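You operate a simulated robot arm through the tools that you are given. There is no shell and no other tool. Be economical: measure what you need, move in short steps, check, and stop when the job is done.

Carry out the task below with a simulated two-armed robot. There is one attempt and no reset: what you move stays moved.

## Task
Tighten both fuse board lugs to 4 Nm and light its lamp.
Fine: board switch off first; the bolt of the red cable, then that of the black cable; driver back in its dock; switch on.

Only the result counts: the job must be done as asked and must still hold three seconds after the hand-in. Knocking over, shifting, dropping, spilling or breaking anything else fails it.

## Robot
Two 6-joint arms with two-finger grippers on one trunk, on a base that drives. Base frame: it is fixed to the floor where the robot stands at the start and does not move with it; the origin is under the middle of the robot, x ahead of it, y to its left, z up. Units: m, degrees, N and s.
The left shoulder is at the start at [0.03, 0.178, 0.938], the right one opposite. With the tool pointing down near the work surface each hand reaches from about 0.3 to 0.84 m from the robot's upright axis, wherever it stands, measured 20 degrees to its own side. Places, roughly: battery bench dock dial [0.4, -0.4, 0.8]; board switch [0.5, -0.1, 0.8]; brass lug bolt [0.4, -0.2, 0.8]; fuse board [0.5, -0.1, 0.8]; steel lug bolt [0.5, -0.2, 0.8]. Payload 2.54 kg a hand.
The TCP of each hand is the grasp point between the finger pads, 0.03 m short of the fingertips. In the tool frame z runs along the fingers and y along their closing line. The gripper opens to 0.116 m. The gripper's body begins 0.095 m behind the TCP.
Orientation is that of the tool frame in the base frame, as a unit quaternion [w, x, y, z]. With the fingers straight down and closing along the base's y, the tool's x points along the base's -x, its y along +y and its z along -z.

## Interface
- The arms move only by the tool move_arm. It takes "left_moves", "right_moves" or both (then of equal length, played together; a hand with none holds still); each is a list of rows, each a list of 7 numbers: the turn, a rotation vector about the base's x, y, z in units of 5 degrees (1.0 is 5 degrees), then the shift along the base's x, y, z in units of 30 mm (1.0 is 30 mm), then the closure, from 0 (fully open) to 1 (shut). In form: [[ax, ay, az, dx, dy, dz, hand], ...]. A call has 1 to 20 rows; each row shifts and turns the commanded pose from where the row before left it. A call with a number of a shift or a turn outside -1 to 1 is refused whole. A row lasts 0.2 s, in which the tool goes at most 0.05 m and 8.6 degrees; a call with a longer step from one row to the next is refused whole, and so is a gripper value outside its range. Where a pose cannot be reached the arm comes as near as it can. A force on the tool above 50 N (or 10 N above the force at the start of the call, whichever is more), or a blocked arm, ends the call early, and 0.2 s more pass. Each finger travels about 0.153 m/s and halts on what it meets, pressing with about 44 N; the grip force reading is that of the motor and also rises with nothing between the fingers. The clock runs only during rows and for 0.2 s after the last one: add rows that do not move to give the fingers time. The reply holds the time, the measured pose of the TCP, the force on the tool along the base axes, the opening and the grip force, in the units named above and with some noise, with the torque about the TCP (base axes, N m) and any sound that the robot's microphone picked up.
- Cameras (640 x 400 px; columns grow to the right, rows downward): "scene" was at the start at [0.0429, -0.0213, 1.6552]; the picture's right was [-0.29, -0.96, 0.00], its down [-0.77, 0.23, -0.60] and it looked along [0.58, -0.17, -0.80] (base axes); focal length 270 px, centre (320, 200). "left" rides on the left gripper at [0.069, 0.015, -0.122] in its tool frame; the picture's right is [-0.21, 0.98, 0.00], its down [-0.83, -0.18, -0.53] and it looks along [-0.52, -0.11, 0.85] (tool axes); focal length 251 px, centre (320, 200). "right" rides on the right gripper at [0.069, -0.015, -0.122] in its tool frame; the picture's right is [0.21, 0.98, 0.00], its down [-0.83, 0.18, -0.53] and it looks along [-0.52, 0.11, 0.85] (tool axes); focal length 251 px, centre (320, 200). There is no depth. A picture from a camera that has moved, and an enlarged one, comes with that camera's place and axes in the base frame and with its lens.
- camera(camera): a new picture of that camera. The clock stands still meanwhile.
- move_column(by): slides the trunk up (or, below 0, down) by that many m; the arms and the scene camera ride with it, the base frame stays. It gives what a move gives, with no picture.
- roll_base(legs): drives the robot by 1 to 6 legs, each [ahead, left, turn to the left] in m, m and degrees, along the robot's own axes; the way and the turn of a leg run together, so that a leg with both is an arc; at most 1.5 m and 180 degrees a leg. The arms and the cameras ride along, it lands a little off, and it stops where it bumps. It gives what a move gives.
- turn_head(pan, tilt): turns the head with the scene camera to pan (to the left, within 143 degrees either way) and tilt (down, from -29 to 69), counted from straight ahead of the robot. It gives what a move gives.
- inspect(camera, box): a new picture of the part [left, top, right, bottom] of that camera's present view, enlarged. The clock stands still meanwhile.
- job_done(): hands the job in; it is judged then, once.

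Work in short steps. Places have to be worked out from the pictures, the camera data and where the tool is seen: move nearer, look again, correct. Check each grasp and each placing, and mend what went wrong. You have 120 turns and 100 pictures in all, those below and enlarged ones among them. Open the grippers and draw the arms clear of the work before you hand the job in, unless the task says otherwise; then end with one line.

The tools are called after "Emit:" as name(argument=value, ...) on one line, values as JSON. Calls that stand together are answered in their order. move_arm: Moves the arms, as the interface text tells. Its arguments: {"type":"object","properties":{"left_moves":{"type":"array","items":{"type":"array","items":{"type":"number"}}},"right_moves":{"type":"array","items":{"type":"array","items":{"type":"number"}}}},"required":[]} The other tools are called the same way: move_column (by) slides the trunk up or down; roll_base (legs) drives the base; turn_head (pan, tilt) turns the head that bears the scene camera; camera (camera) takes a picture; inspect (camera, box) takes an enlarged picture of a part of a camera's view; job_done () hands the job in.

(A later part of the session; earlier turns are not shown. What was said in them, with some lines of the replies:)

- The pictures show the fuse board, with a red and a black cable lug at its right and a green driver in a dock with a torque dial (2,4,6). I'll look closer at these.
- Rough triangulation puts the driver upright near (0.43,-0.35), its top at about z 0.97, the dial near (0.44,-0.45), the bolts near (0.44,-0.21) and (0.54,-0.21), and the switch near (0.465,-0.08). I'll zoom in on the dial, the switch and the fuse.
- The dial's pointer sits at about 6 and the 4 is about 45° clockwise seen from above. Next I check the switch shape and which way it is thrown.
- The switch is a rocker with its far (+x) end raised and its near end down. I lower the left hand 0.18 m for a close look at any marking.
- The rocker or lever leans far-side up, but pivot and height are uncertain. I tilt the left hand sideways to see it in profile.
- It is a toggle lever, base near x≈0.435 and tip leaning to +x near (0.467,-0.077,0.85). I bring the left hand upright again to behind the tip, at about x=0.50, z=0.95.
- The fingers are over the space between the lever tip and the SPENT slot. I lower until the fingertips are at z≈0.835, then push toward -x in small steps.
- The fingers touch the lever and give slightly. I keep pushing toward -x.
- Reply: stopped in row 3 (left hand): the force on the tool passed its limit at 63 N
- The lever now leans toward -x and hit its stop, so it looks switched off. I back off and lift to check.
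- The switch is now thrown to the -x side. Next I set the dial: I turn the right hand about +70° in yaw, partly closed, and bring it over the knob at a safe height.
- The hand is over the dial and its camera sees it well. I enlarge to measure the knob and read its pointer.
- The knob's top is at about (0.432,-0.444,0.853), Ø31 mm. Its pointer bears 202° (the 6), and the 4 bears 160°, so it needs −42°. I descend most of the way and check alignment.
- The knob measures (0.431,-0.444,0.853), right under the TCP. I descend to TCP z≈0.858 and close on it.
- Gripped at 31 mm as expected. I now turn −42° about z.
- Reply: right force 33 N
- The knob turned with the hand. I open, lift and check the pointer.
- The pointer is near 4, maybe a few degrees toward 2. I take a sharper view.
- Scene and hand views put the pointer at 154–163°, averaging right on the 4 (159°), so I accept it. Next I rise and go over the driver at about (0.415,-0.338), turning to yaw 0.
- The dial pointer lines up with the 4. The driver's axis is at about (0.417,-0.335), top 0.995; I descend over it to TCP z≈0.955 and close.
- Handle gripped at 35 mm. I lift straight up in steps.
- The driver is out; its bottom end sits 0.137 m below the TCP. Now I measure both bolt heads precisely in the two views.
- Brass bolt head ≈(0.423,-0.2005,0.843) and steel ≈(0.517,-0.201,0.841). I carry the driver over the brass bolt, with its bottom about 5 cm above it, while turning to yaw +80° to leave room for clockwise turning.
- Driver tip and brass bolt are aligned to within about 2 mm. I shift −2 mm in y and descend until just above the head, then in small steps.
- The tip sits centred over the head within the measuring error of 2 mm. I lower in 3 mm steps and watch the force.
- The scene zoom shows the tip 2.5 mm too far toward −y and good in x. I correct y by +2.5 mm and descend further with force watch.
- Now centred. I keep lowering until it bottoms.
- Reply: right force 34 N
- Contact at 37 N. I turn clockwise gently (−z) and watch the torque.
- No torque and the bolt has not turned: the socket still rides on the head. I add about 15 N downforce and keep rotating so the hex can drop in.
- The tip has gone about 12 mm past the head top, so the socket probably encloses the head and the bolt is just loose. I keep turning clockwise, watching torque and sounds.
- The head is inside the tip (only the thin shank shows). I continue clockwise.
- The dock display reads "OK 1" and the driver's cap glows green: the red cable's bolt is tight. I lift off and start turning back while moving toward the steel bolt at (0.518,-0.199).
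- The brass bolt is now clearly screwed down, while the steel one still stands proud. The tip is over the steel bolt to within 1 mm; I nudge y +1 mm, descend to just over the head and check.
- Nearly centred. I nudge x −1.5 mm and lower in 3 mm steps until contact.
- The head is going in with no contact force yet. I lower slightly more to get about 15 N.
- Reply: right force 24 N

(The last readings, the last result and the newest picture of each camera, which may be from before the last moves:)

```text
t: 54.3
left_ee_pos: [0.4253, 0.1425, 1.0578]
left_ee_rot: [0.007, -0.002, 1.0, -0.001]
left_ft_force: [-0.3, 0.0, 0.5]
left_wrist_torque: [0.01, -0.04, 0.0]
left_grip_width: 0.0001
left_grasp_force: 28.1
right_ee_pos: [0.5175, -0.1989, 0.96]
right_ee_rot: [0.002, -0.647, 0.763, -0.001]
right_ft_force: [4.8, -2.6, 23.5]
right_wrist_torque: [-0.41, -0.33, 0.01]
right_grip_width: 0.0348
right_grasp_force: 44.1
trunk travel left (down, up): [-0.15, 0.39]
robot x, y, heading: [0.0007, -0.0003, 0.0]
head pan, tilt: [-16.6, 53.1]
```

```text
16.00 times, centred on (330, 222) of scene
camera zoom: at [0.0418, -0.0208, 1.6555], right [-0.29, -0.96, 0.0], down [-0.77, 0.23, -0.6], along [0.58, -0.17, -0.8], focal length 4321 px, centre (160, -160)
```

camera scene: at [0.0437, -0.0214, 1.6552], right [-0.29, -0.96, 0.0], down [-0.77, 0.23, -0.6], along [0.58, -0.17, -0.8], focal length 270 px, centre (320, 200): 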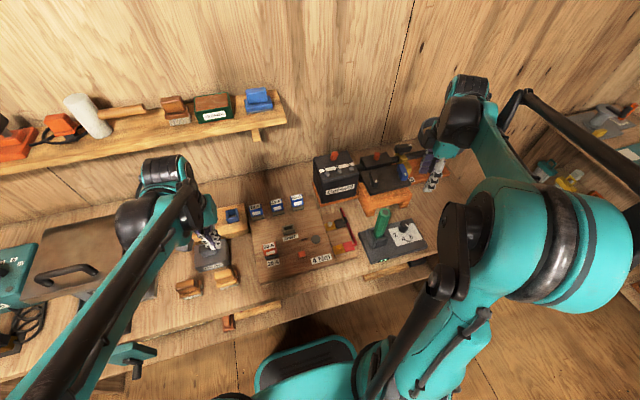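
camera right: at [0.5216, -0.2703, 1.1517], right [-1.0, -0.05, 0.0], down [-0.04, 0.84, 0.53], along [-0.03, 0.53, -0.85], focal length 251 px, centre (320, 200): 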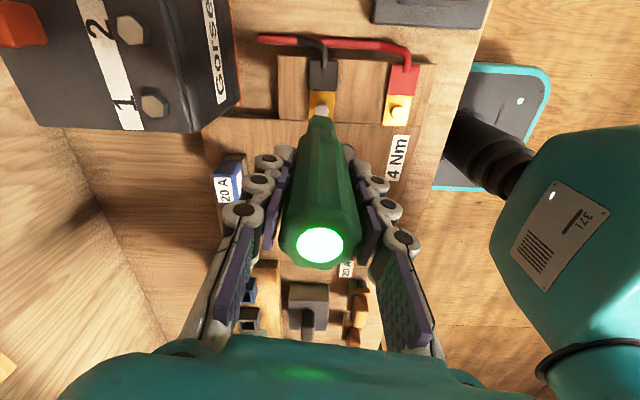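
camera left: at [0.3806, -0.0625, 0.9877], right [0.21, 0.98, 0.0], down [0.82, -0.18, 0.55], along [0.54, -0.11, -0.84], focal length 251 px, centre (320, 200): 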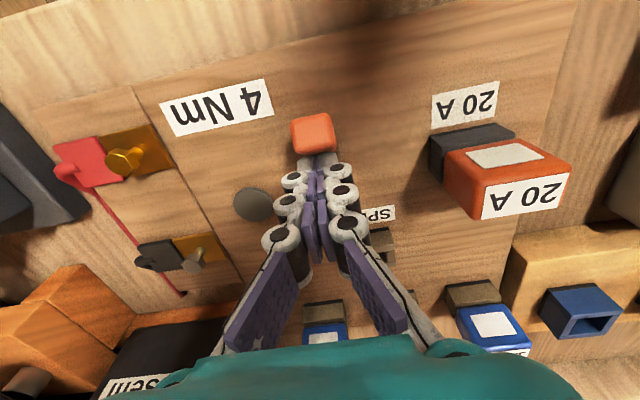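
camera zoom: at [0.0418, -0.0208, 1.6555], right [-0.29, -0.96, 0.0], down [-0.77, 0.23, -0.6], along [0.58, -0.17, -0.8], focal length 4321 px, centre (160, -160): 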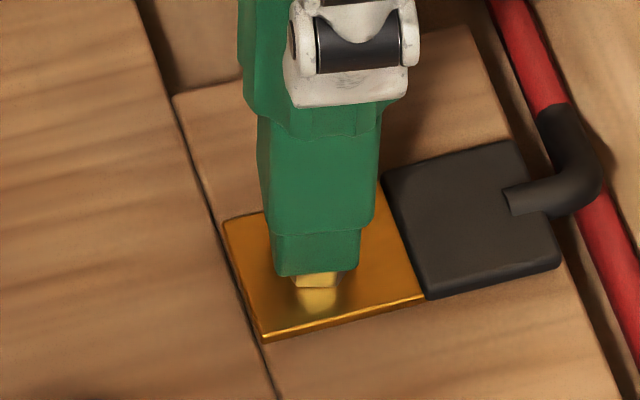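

Seated at about 26 N with the head inside the tip. I turn clockwise in two sweeps, keeping this downforce.

Emit:
move_arm(right_moves=[[0, 0, -1, 0, 0, 0.01, 0.9], [0, 0, -1, 0, 0, 0, 0.9], [0, 0, -1, 0, 0, 0, 0.9], [0, 0, -1, 0, 0, 0, 0.9], [0, 0, -1, 0, 0, 0, 0.9], [0, 0, -1, 0, 0, 0, 0.9], [0, 0, -1, 0, 0, 0, 0.9], [0, 0, -1, 0, 0, 0, 0.9], [0, 0, -1, 0, 0, 0, 0.9], [0, 0, -1, 0, 0, 0, 0.9], [0, 0, -1, 0, 0, 0, 0.9], [0, 0, -1, 0, 0, 0, 0.9], [0, 0, -1, 0, 0, 0, 0.9], [0, 0, -1, 0, 0, 0, 0.9], [0, 0, 0, 0, 0, 0, 0.9]])

Emit:
move_arm(right_moves=[[0, 0, -1, 0, 0, 0, 0.9], [0, 0, -1, 0, 0, 0, 0.9], [0, 0, -1, 0, 0, 0, 0.9], [0, 0, -1, 0, 0, 0, 0.9], [0, 0, -1, 0, 0, 0, 0.9], [0, 0, -1, 0, 0, 0, 0.9], [0, 0, -1, 0, 0, 0, 0.9], [0, 0, -1, 0, 0, 0, 0.9], [0, 0, -1, 0, 0, 0, 0.9], [0, 0, -1, 0, 0, 0, 0.9], [0, 0, -1, 0, 0, 0, 0.9], [0, 0, -1, 0, 0, 0, 0.9], [0, 0, -1, 0, 0, 0, 0.9], [0, 0, -1, 0, 0, 0, 0.9], [0, 0, 0, 0, 0, 0, 0.9]])

Emit:
inspect(camera="scene", box=[310, 190, 420, 280])

```text
t: 57.5
left_ee_pos: [0.4244, 0.1417, 1.0588]
left_ee_rot: [0.007, -0.002, 1.0, -0.002]
left_ft_force: [0.1, 0.3, -0.3]
left_wrist_torque: [-0.03, -0.03, 0.02]
left_grip_width: 0.0001
left_grasp_force: 28.3
right_ee_pos: [0.5158, -0.1977, 0.9603]
right_ee_rot: [0.0, -0.091, 0.996, 0.0]
right_ft_force: [-1.9, 0.6, 4.8]
right_wrist_torque: [0.21, 0.25, 0.03]
right_grip_width: 0.0351
right_grasp_force: 44.0
trunk travel left (down, up): [-0.15, 0.39]
robot x, y, heading: [0.0025, -0.0012, -0.3]
head pan, tilt: [-16.6, 53.1]
```

```text
t: 60.7
left_ee_pos: [0.4253, 0.1431, 1.0577]
left_ee_rot: [0.008, -0.001, 1.0, -0.001]
left_ft_force: [0.4, -0.3, 0.9]
left_wrist_torque: [0.01, -0.03, -0.01]
left_grip_width: 0.0
left_grasp_force: 28.6
right_ee_pos: [0.5165, -0.1981, 0.9595]
right_ee_rot: [0.001, 0.497, 0.868, 0.0]
right_ft_force: [4.1, -2.3, 13.8]
right_wrist_torque: [-0.42, -0.34, 0.01]
right_grip_width: 0.0347
right_grasp_force: 43.6
trunk travel left (down, up): [-0.15, 0.39]
robot x, y, heading: [-0.003, -0.0022, 0.1]
head pan, tilt: [-16.6, 53.1]
```

```text
4.44 times, centred on (365, 235) of scene
camera zoom: at [0.0425, -0.021, 1.6553], right [-0.29, -0.96, 0.0], down [-0.77, 0.23, -0.6], along [0.58, -0.17, -0.8], focal length 1200 px, centre (120, 44)
```

zoom: 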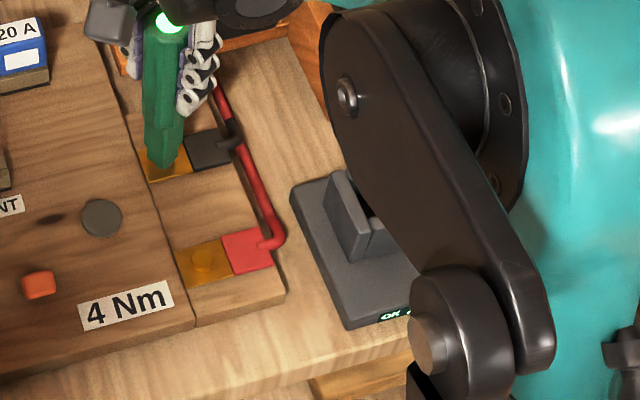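

I lift off and turn back to around yaw 0 to read the counter and see the steel bolt.

Emit:
move_arm(right_moves=[[0, 0, 0, 0, 0, 0.5, 0.9], [0, 0, 0, 0, 0, 0.9, 0.9], [0, 0, 0, 0, 0, 0.9, 0.9], [0, 0, 1, 0, 0, 0.5, 0.9], [0, 0, 1, 0, 0, 0.5, 0.9], [0, 0, 1, 0, 0, 0.5, 0.9], [0, 0, 1, 0, 0, 0.5, 0.9], [0, 0, 1, 0, 0, 0, 0.9], [0, 0, 1, 0, 0, 0, 0.9], [0, 0, 1, 0, 0, 0, 0.9], [0, 0, 1, 0, 0, 0, 0.9], [0, 0, 1, 0, 0, 0, 0.9], [0, 0, 1, 0, 0, 0, 0.9], [0, 0, 1, 0, 0, 0, 0.9], [0, 0, 0.8, 0, 0, 0, 0.9], [0, 0, 0, 0, 0, 0, 0.9]])

Emit:
inspect(camera="scene", box=[310, 190, 420, 280])

```text
t: 64.1
left_ee_pos: [0.4263, 0.1406, 1.0576]
left_ee_rot: [0.006, -0.002, 1.0, -0.001]
left_ft_force: [0.5, 0.7, -0.2]
left_wrist_torque: [0.02, -0.04, 0.02]
left_grip_width: 0.0
left_grasp_force: 28.6
right_ee_pos: [0.5174, -0.1969, 1.0894]
right_ee_rot: [-0.001, 0.003, 1.0, 0.001]
right_ft_force: [-1.1, 0.5, -3.1]
right_wrist_torque: [-0.03, 0.01, 0.0]
right_grip_width: 0.0346
right_grasp_force: 44.0
trunk travel left (down, up): [-0.15, 0.39]
robot x, y, heading: [0.0011, 0.0001, 0.1]
head pan, tilt: [-16.6, 53.1]
```

```text
4.44 times, centred on (365, 235) of scene
camera zoom: at [0.0436, -0.0213, 1.6552], right [-0.29, -0.96, 0.0], down [-0.77, 0.23, -0.6], along [0.58, -0.17, -0.8], focal length 1200 px, centre (120, 44)
```

zoom: 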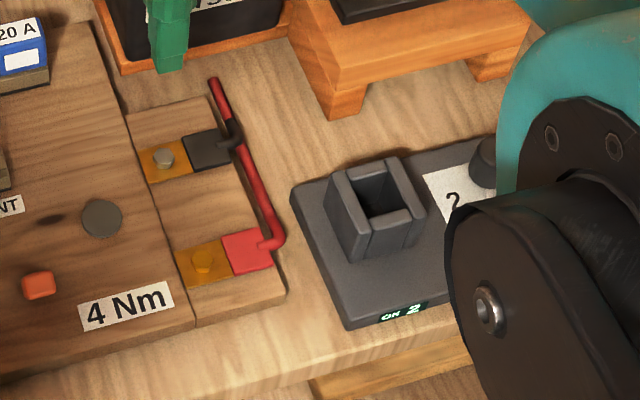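

The counter reads "OK 2" and both bolts are down. I carry the driver back over the dock with the same yaw as at pickup (0.5°).

Emit:
move_arm(right_moves=[[0, 0, 0.15, -0.555, -0.765, 0.1, 0.9], [0, 0, 0, -0.555, -0.765, 0, 0.9], [0, 0, 0, -0.555, -0.765, 0, 0.9], [0, 0, 0, -0.555, -0.765, 0, 0.9], [0, 0, 0, -0.555, -0.765, 0, 0.9], [0, 0, 0, -0.555, -0.765, 0, 0.9], [0, 0, 0, 0, 0, -0.5, 0.9], [0, 0, 0, 0, 0, -0.5, 0.9], [0, 0, 0, 0, 0, 0, 0.9]])

Emit:
camera(camera="right")

Emit:
inspect(camera="scene", box=[350, 200, 430, 260])

Emit:
inspect(camera="right", box=[270, 60, 370, 140])

```text
t: 66.1
left_ee_pos: [0.4255, 0.1414, 1.0579]
left_ee_rot: [0.007, -0.002, 1.0, -0.001]
left_ft_force: [-0.1, 0.1, 0.8]
left_wrist_torque: [-0.01, 0.0, -0.01]
left_grip_width: 0.0
left_grasp_force: 28.4
right_ee_pos: [0.4183, -0.3365, 1.0611]
right_ee_rot: [0.0, -0.002, 1.0, 0.0]
right_ft_force: [-0.1, 0.4, -4.3]
right_wrist_torque: [-0.03, 0.02, -0.01]
right_grip_width: 0.0347
right_grasp_force: 43.5
trunk travel left (down, up): [-0.15, 0.39]
robot x, y, heading: [-0.0008, -0.0002, 0.1]
head pan, tilt: [-16.6, 53.1]
```

```text
27 pictures are left
camera right: at [0.348, -0.3515, 1.182], right [-0.22, 0.98, 0.0], down [0.83, 0.19, 0.53], along [0.52, 0.12, -0.85], focal length 251 px, centre (320, 200)
```

right: 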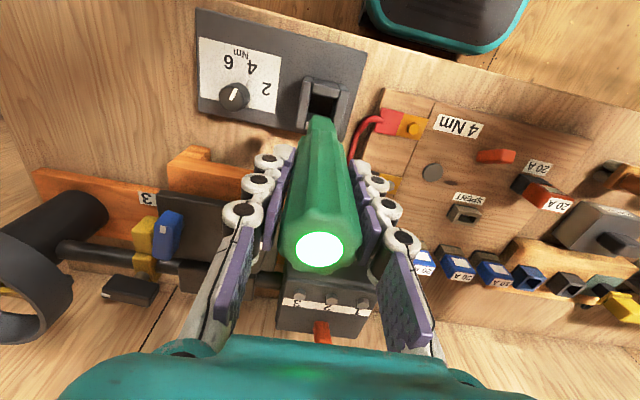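

```text
6.67 times, centred on (390, 230) of scene
camera zoom: at [0.0436, -0.0211, 1.6552], right [-0.29, -0.96, 0.0], down [-0.77, 0.23, -0.6], along [0.58, -0.17, -0.8], focal length 1800 px, centre (-147, 0)
```

zoom: 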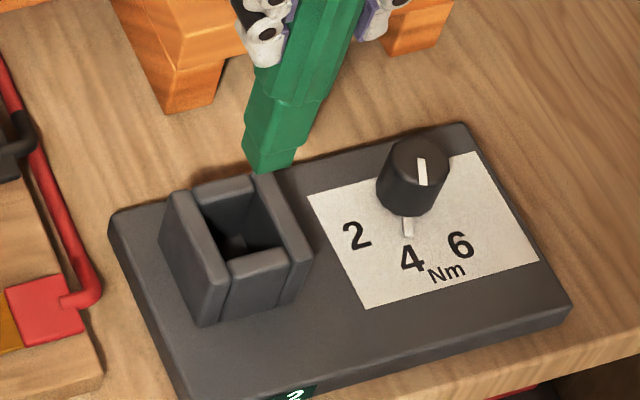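

```text
5.00 times, centred on (320, 100) of right
camera zoom: at [0.348, -0.3515, 1.182], right [-0.22, 0.98, 0.0], down [0.83, 0.19, 0.53], along [0.52, 0.12, -0.85], focal length 1257 px, centre (320, 700)
```

zoom: 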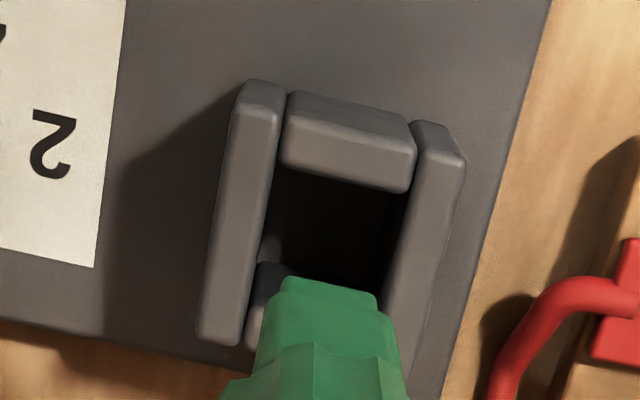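

The dock opening centre measures (0.419,-0.3345), and tip and dock orientations match. I shift y +1.5 mm and lower into the dock.

Emit:
move_arm(right_moves=[[0, 0, 0, 0, 0.055, -0.5, 0.9], [0, 0, 0, 0, 0, -0.6, 0.9], [0, 0, 0, 0, 0, -0.4, 0.9], [0, 0, 0, 0, 0, -0.3, 0.9], [0, 0, 0, 0, 0, -0.3, 0.9], [0, 0, 0, 0, 0, 0, 0.9]])

Emit:
inspect(camera="scene", box=[350, 200, 430, 260])

```text
t: 67.5
left_ee_pos: [0.4258, 0.1412, 1.0572]
left_ee_rot: [0.007, -0.002, 1.0, -0.002]
left_ft_force: [-0.1, -0.1, -0.6]
left_wrist_torque: [0.04, 0.03, -0.02]
left_grip_width: 0.0003
left_grasp_force: 28.6
right_ee_pos: [0.4149, -0.3343, 0.9992]
right_ee_rot: [0.0, -0.003, 1.0, 0.0]
right_ft_force: [0.4, -0.2, -3.7]
right_wrist_torque: [0.0, -0.01, -0.02]
right_grip_width: 0.0346
right_grasp_force: 43.6
trunk travel left (down, up): [-0.15, 0.39]
robot x, y, heading: [0.0037, 0.0032, -0.1]
head pan, tilt: [-16.6, 53.1]
```

```text
6.67 times, centred on (390, 230) of scene
camera zoom: at [0.0435, -0.0214, 1.6552], right [-0.29, -0.96, 0.0], down [-0.77, 0.23, -0.6], along [0.58, -0.17, -0.8], focal length 1800 px, centre (-147, 0)
```

zoom: 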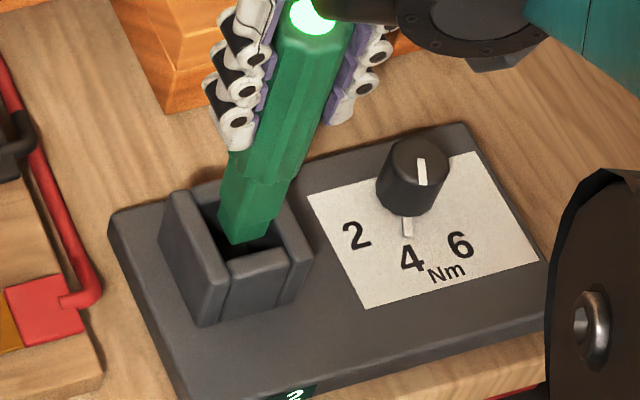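

The tip is entering the opening cleanly. I keep lowering.

Emit:
move_arm(right_moves=[[0, 0, 0, 0.03, 0, -0.3, 0.9], [0, 0, 0, 0, 0, -0.3, 0.9], [0, 0, 0, 0, 0, -0.3, 0.9], [0, 0, 0, 0, 0, -0.3, 0.9], [0, 0, 0, 0, 0, -0.1, 0.9], [0, 0, 0, 0, 0, 0, 0.9]])

Emit:
inspect(camera="scene", box=[350, 200, 430, 260])

```text
t: 68.9
left_ee_pos: [0.4261, 0.1417, 1.0585]
left_ee_rot: [0.008, -0.002, 1.0, -0.001]
left_ft_force: [1.0, 0.0, -0.2]
left_wrist_torque: [0.0, 0.03, 0.0]
left_grip_width: 0.0001
left_grasp_force: 28.3
right_ee_pos: [0.4182, -0.3348, 0.9599]
right_ee_rot: [0.0, -0.002, 1.0, 0.0]
right_ft_force: [-0.5, 0.4, -3.6]
right_wrist_torque: [0.01, -0.03, 0.01]
right_grip_width: 0.0348
right_grasp_force: 44.1
trunk travel left (down, up): [-0.15, 0.39]
robot x, y, heading: [0.0012, 0.0005, -0.1]
head pan, tilt: [-16.6, 53.1]
```

```text
6.67 times, centred on (390, 230) of scene
camera zoom: at [0.0436, -0.0214, 1.6552], right [-0.29, -0.96, 0.0], down [-0.77, 0.23, -0.6], along [0.58, -0.17, -0.8], focal length 1800 px, centre (-147, 0)
```

zoom: 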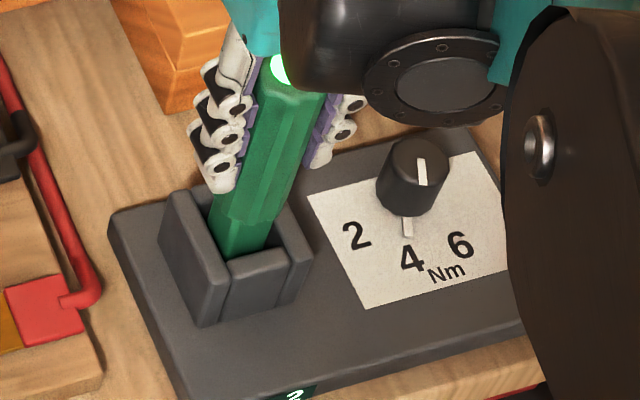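

No contact yet. I lower in 1.5 mm steps until the floor is felt.

Emit:
move_arm(right_moves=[[0, 0, 0, 0, 0, -0.06, 0.9], [0, 0, 0, 0, 0, -0.06, 0.9], [0, 0, 0, 0, 0, -0.05, 0.9], [0, 0, 0, 0, 0, 0, 0.9]])

```text
t: 69.9
left_ee_pos: [0.4254, 0.1421, 1.0567]
left_ee_rot: [0.007, -0.001, 1.0, -0.001]
left_ft_force: [-0.1, 0.3, -0.8]
left_wrist_torque: [0.02, -0.02, 0.01]
left_grip_width: 0.0001
left_grasp_force: 28.6
right_ee_pos: [0.4175, -0.3332, 0.9532]
right_ee_rot: [0.001, -0.003, 1.0, 0.0]
right_ft_force: [0.5, 0.3, -3.4]
right_wrist_torque: [0.02, -0.01, -0.07]
right_grip_width: 0.0347
right_grasp_force: 43.4
trunk travel left (down, up): [-0.15, 0.39]
robot x, y, heading: [0.0014, -0.0014, 0.0]
head pan, tilt: [-16.6, 53.1]
```

Emit:
move_arm(right_moves=[[0, 0, 0, 0, 0, -0.05, 0.9], [0, 0, 0, 0, 0, -0.05, 0.9], [0, 0, 0, 0, 0, 0, 0.9]])

```text
t: 70.7
left_ee_pos: [0.4258, 0.141, 1.0571]
left_ee_rot: [0.006, -0.001, 1.0, -0.001]
left_ft_force: [-0.1, 0.1, -0.7]
left_wrist_torque: [-0.03, 0.01, 0.01]
left_grip_width: 0.0
left_grasp_force: 28.1
right_ee_pos: [0.4169, -0.3336, 0.9513]
right_ee_rot: [0.0, -0.002, 1.0, 0.0]
right_ft_force: [0.0, 0.2, -3.0]
right_wrist_torque: [0.0, 0.0, 0.02]
right_grip_width: 0.0346
right_grasp_force: 44.3
trunk travel left (down, up): [-0.15, 0.39]
robot x, y, heading: [-0.0004, 0.0007, -0.1]
head pan, tilt: [-16.6, 53.1]
```

Still hanging free (−3 N). I lower a little further.

Emit:
move_arm(right_moves=[[0, 0, 0, 0, 0, -0.05, 0.9], [0, 0, 0, 0, 0, -0.05, 0.9], [0, 0, 0, 0, 0, 0, 0.9]])

Emit:
inspect(camera="scene", box=[350, 200, 430, 260])

```text
t: 71.5
left_ee_pos: [0.4243, 0.1415, 1.0583]
left_ee_rot: [0.008, -0.002, 1.0, 0.0]
left_ft_force: [0.1, -0.8, 0.2]
left_wrist_torque: [0.02, 0.01, -0.02]
left_grip_width: 0.0003
left_grasp_force: 28.6
right_ee_pos: [0.4171, -0.3329, 0.9497]
right_ee_rot: [0.001, -0.002, 1.0, -0.001]
right_ft_force: [4.6, -3.0, 29.3]
right_wrist_torque: [-0.18, -0.42, -0.02]
right_grip_width: 0.0348
right_grasp_force: 44.3
trunk travel left (down, up): [-0.15, 0.39]
robot x, y, heading: [-0.0003, -0.0012, -0.3]
head pan, tilt: [-16.6, 53.1]
```

```text
6.67 times, centred on (390, 230) of scene
camera zoom: at [0.0417, -0.02, 1.6556], right [-0.29, -0.96, 0.0], down [-0.77, 0.23, -0.6], along [0.58, -0.17, -0.8], focal length 1800 px, centre (-147, 0)
```

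zoom: 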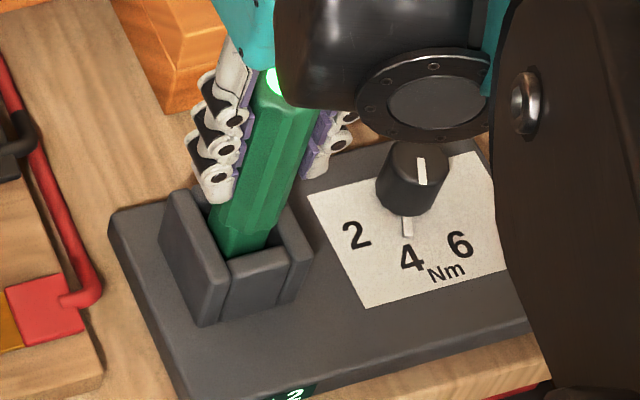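

The driver has bottomed in the dock. I ease the force off, open, and rise straight up.

Emit:
move_arm(right_moves=[[0, 0, 0, 0, 0, 0.045, 0.9], [0, 0, 0, 0, 0, 0, 0.7], [0, 0, 0, 0, 0, 0, 0.5], [0, 0, 0, 0, 0, 0, 0.3], [0, 0, 0, 0, 0, 0, 0.3], [0, 0, 0, 0, 0, 0.5, 0.3], [0, 0, 0, 0, 0, 1, 0.3], [0, 0, 0, 0, 0, 1, 0.3], [0, 0, 0, 0, 0, 1, 0.3], [0, 0, 0, 0, 0, 1, 0.3], [0, 0, 0, -0.5, -0.3, 1, 0.3], [0, 0, 0, -0.7, -0.3, 0.5, 0.3]])

Emit:
inspect(camera="scene", box=[320, 180, 440, 270])

```text
t: 74.1
left_ee_pos: [0.425, 0.1425, 1.057]
left_ee_rot: [0.007, -0.002, 1.0, 0.0]
left_ft_force: [-0.3, 0.6, 0.9]
left_wrist_torque: [-0.03, -0.03, -0.02]
left_grip_width: 0.0
left_grasp_force: 28.9
right_ee_pos: [0.3798, -0.3532, 1.1294]
right_ee_rot: [0.0, -0.002, 1.0, 0.0]
right_ft_force: [0.2, 0.2, 0.0]
right_wrist_torque: [0.01, -0.02, 0.01]
right_grip_width: 0.0814
right_grasp_force: 0.0
trunk travel left (down, up): [-0.15, 0.39]
robot x, y, heading: [-0.0005, 0.0002, 0.0]
head pan, tilt: [-16.6, 53.1]
```

```text
4.44 times, centred on (380, 225) of scene
camera zoom: at [0.0424, -0.0211, 1.6552], right [-0.29, -0.96, 0.0], down [-0.77, 0.23, -0.6], along [0.58, -0.17, -0.8], focal length 1200 px, centre (53, 89)
```

zoom: 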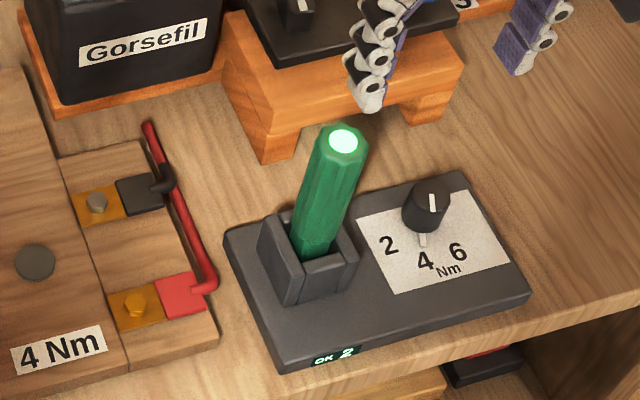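

The driver is docked with its green OK light on. Now the left hand goes to the −x side of the lever, fingers closed, to push it back to +x.

Emit:
move_arm(left_moves=[[0, 0, 0, -0.19, -0.908, -0.24, 1], [0, 0, 0, -0.19, -0.908, -0.24, 1], [0, 0, 0, -0.19, -0.908, -0.24, 1], [0, 0, 0, -0.19, -0.908, -0.24, 1], [0, 0, 0, -0.19, -0.908, -0.24, 1], [0, 0, 0, -0.19, -0.908, -0.24, 1], [0, 0, 0, -0.19, -0.908, -0.24, 1], [0, 0, 0, -0.19, -0.908, -0.24, 1], [0, 0, 0, 0, 0, -1, 1], [0, 0, 0, 0, 0, -1, 1], [0, 0, 0, 0, 0, -1, 1], [0, 0, 0, 0, 0, 0, 1]])

Emit:
camera(camera="left")

Emit:
inspect(camera="scene", box=[250, 200, 360, 285])

```text
t: 76.7
left_ee_pos: [0.382, -0.0764, 0.9099]
left_ee_rot: [0.007, -0.001, 1.0, -0.001]
left_ft_force: [-0.2, -0.4, -0.1]
left_wrist_torque: [-0.02, -0.02, 0.02]
left_grip_width: 0.0
left_grasp_force: 28.8
right_ee_pos: [0.3811, -0.3531, 1.1291]
right_ee_rot: [0.001, -0.002, 1.0, 0.0]
right_ft_force: [-0.2, 0.1, 0.1]
right_wrist_torque: [0.0, 0.0, 0.0]
right_grip_width: 0.0812
right_grasp_force: 0.0
trunk travel left (down, up): [-0.15, 0.39]
robot x, y, heading: [-0.003, -0.0011, -0.3]
head pan, tilt: [-16.6, 53.1]
```

```text
20 pictures are left
camera left: at [0.3107, -0.061, 1.0303], right [0.21, 0.98, 0.0], down [0.82, -0.18, 0.55], along [0.53, -0.11, -0.84], focal length 251 px, centre (320, 200)
```

left: 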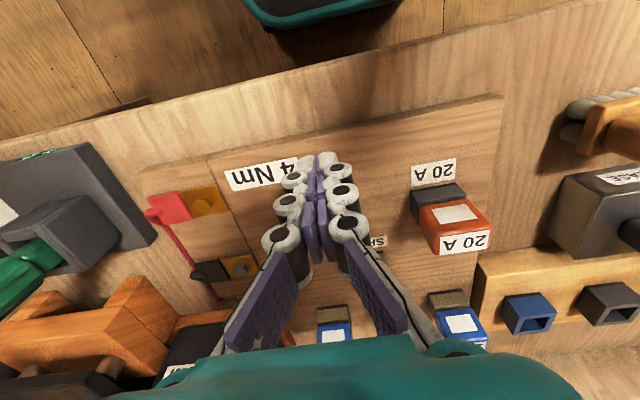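

```text
4.71 times, centred on (305, 242) of scene
camera zoom: at [0.0427, -0.0212, 1.6552], right [-0.29, -0.96, 0.0], down [-0.77, 0.23, -0.6], along [0.58, -0.17, -0.8], focal length 1271 px, centre (391, 0)
```

zoom: 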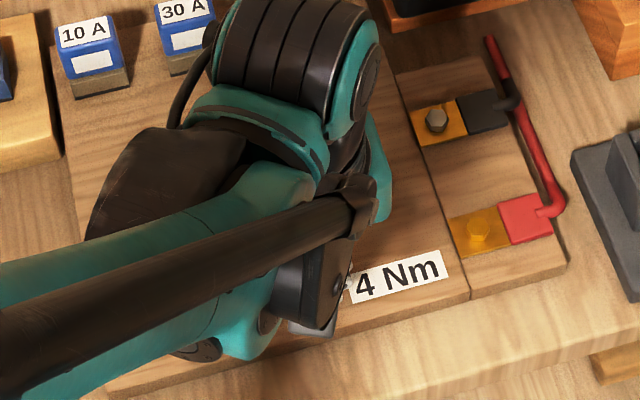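

The fingers are in front of the lever with room to spare. I lower to TCP z≈0.868 and push toward +x in steps.

Emit:
move_arm(left_moves=[[0, 0, 0, 0, 0.02, -0.7, 1], [0, 0, 0, 0, 0, -0.7, 1], [0, 0, 0, 0.3, 0, 0, 1], [0, 0, 0, 0.3, 0, 0, 1], [0, 0, 0, 0.3, 0, 0, 1], [0, 0, 0, 0.3, 0, 0, 1], [0, 0, 0, 0.3, 0, 0, 1], [0, 0, 0, 0, 0, 0, 1]])

Emit:
inspect(camera="scene", box=[250, 200, 360, 285])

```text
t: 78.5
left_ee_pos: [0.4249, -0.0764, 0.8661]
left_ee_rot: [0.007, -0.001, 1.0, -0.001]
left_ft_force: [-1.1, -0.2, 0.3]
left_wrist_torque: [-0.06, 0.03, 0.01]
left_grip_width: 0.0001
left_grasp_force: 28.9
right_ee_pos: [0.3802, -0.3528, 1.1296]
right_ee_rot: [0.0, -0.002, 1.0, -0.001]
right_ft_force: [0.0, 0.3, 0.1]
right_wrist_torque: [0.02, -0.04, 0.03]
right_grip_width: 0.0812
right_grasp_force: 0.1
trunk travel left (down, up): [-0.15, 0.39]
robot x, y, heading: [-0.0005, 0.0021, 0.1]
head pan, tilt: [-16.6, 53.1]
```

```text
4.71 times, centred on (305, 242) of scene
camera zoom: at [0.043, -0.0212, 1.6552], right [-0.29, -0.96, 0.0], down [-0.77, 0.23, -0.6], along [0.58, -0.17, -0.8], focal length 1271 px, centre (391, 0)
```

zoom: 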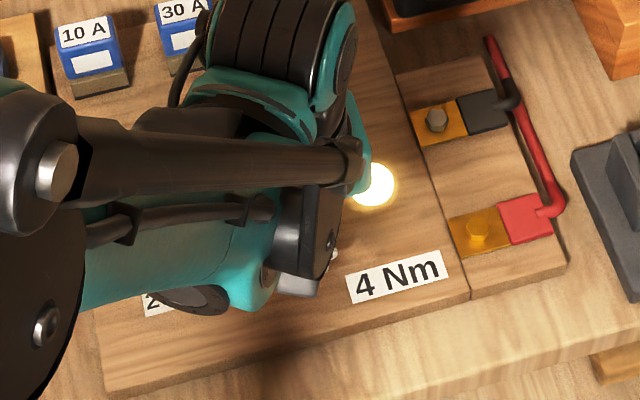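

The lamp is lit. I push a few mm more to make sure the lever is fully over, then back away and lift clear.

Emit:
move_arm(left_moves=[[0, 0, 0, 0.2, 0, 0, 1], [0, 0, 0, 0.1, 0, 0, 1], [0, 0, 0, -0.6, 0, 0, 1], [0, 0, 0, -0.8, 0, 0, 1], [0, 0, 0, 0, 0, 1, 1], [0, 0, 0, 0, 0, 1, 1], [0, 0, 0, 0, 0, 1, 1], [0, 0, 0, 0, 0.5, 1, 1], [0, 0, 0, 0, 1, 1, 1], [0, 0, 0, 0, 1, 1, 1], [0, 0, 0, 0, 1, 0, 1], [0, 0, 0, 0, 1, 0, 1], [0, 0, 0, 0, 1, 0, 0.5], [0, 0, 0, 0, 1, 0, 0], [0, 0, 0, 0, 1, 0, 0], [0, 0, 0, 0, 0, 0, 0]], right_moves=[[0, 0, 0, 0, 0, 0, 0.3], [0, 0, 0, 0, 0, 0, 0.3], [0, 0, 0, 0, 0, 0, 0.3], [0, 0, 0, 0, 0, 0, 0.3], [0, 0, 0, 0, 0, 0, 0.3], [0, 0, 0, 0, 0, 0, 0.3], [0, 0, 0, 0, 0, 0, 0.3], [0, 0, 0, 0, 0, 0, 0.3], [0, 0, 0, 0, 0, 0, 0.3], [0, 0, 0, 0, 0, 0, 0.3], [0, 0, 0, 0, 0, 0, 0.2], [0, 0, 0, 0, 0, 0, 0.1], [0, 0, 0, 0, 0, 0, 0], [0, 0, 0, 0, 0, 0, 0], [0, 0, 0, 0, 0, 0, 0], [0, 0, 0, 0, 0, 0, 0]])

Emit:
camera(camera="scene")

Emit:
inspect(camera="scene", box=[250, 180, 440, 285])

```text
t: 81.9
left_ee_pos: [0.3935, 0.1507, 1.0471]
left_ee_rot: [0.007, -0.001, 1.0, 0.0]
left_ft_force: [0.6, 0.4, -0.3]
left_wrist_torque: [0.03, 0.03, -0.02]
left_grip_width: 0.1161
left_grasp_force: 0.0
right_ee_pos: [0.3803, -0.3525, 1.1295]
right_ee_rot: [0.001, -0.002, 1.0, -0.001]
right_ft_force: [0.4, 0.0, 0.8]
right_wrist_torque: [-0.02, 0.01, 0.06]
right_grip_width: 0.1161
right_grasp_force: 0.1
trunk travel left (down, up): [-0.15, 0.39]
robot x, y, heading: [-0.0031, 0.0019, 0.0]
head pan, tilt: [-16.6, 53.1]
```

```text
17 pictures are left
camera scene: at [0.0434, -0.0217, 1.6552], right [-0.29, -0.96, 0.0], down [-0.77, 0.23, -0.6], along [0.58, -0.17, -0.8], focal length 270 px, centre (320, 200)
```

scene: 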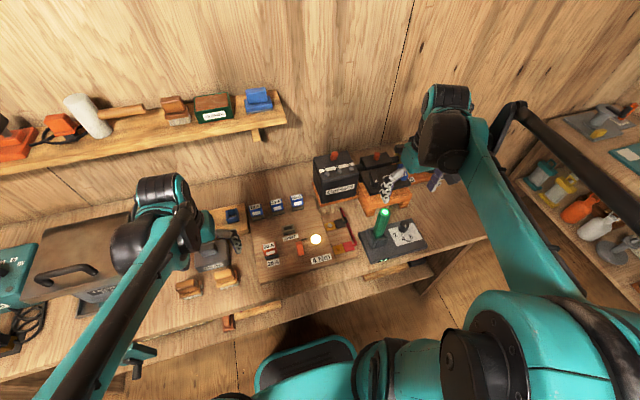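

```text
3.37 times, centred on (345, 232) of scene
camera zoom: at [0.0434, -0.0217, 1.6552], right [-0.29, -0.96, 0.0], down [-0.77, 0.23, -0.6], along [0.58, -0.17, -0.8], focal length 910 px, centre (236, 90)
```

zoom: 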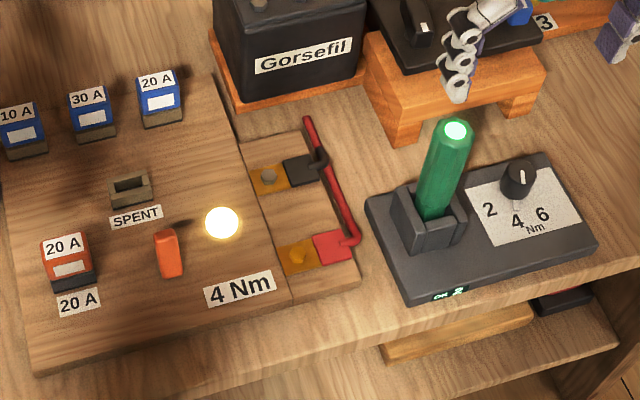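

The lamp is lit, the counter reads OK 2, the driver is docked, and both hands are open and clear. I hand in.

Emit:
job_done()

```text
The job is handed in.
```

I tightened both lugs at the 4 Nm setting, red cable first and then black. The dock counter reads "OK 2", the driver is back in its dock, the switch is on and the lamp is lit.
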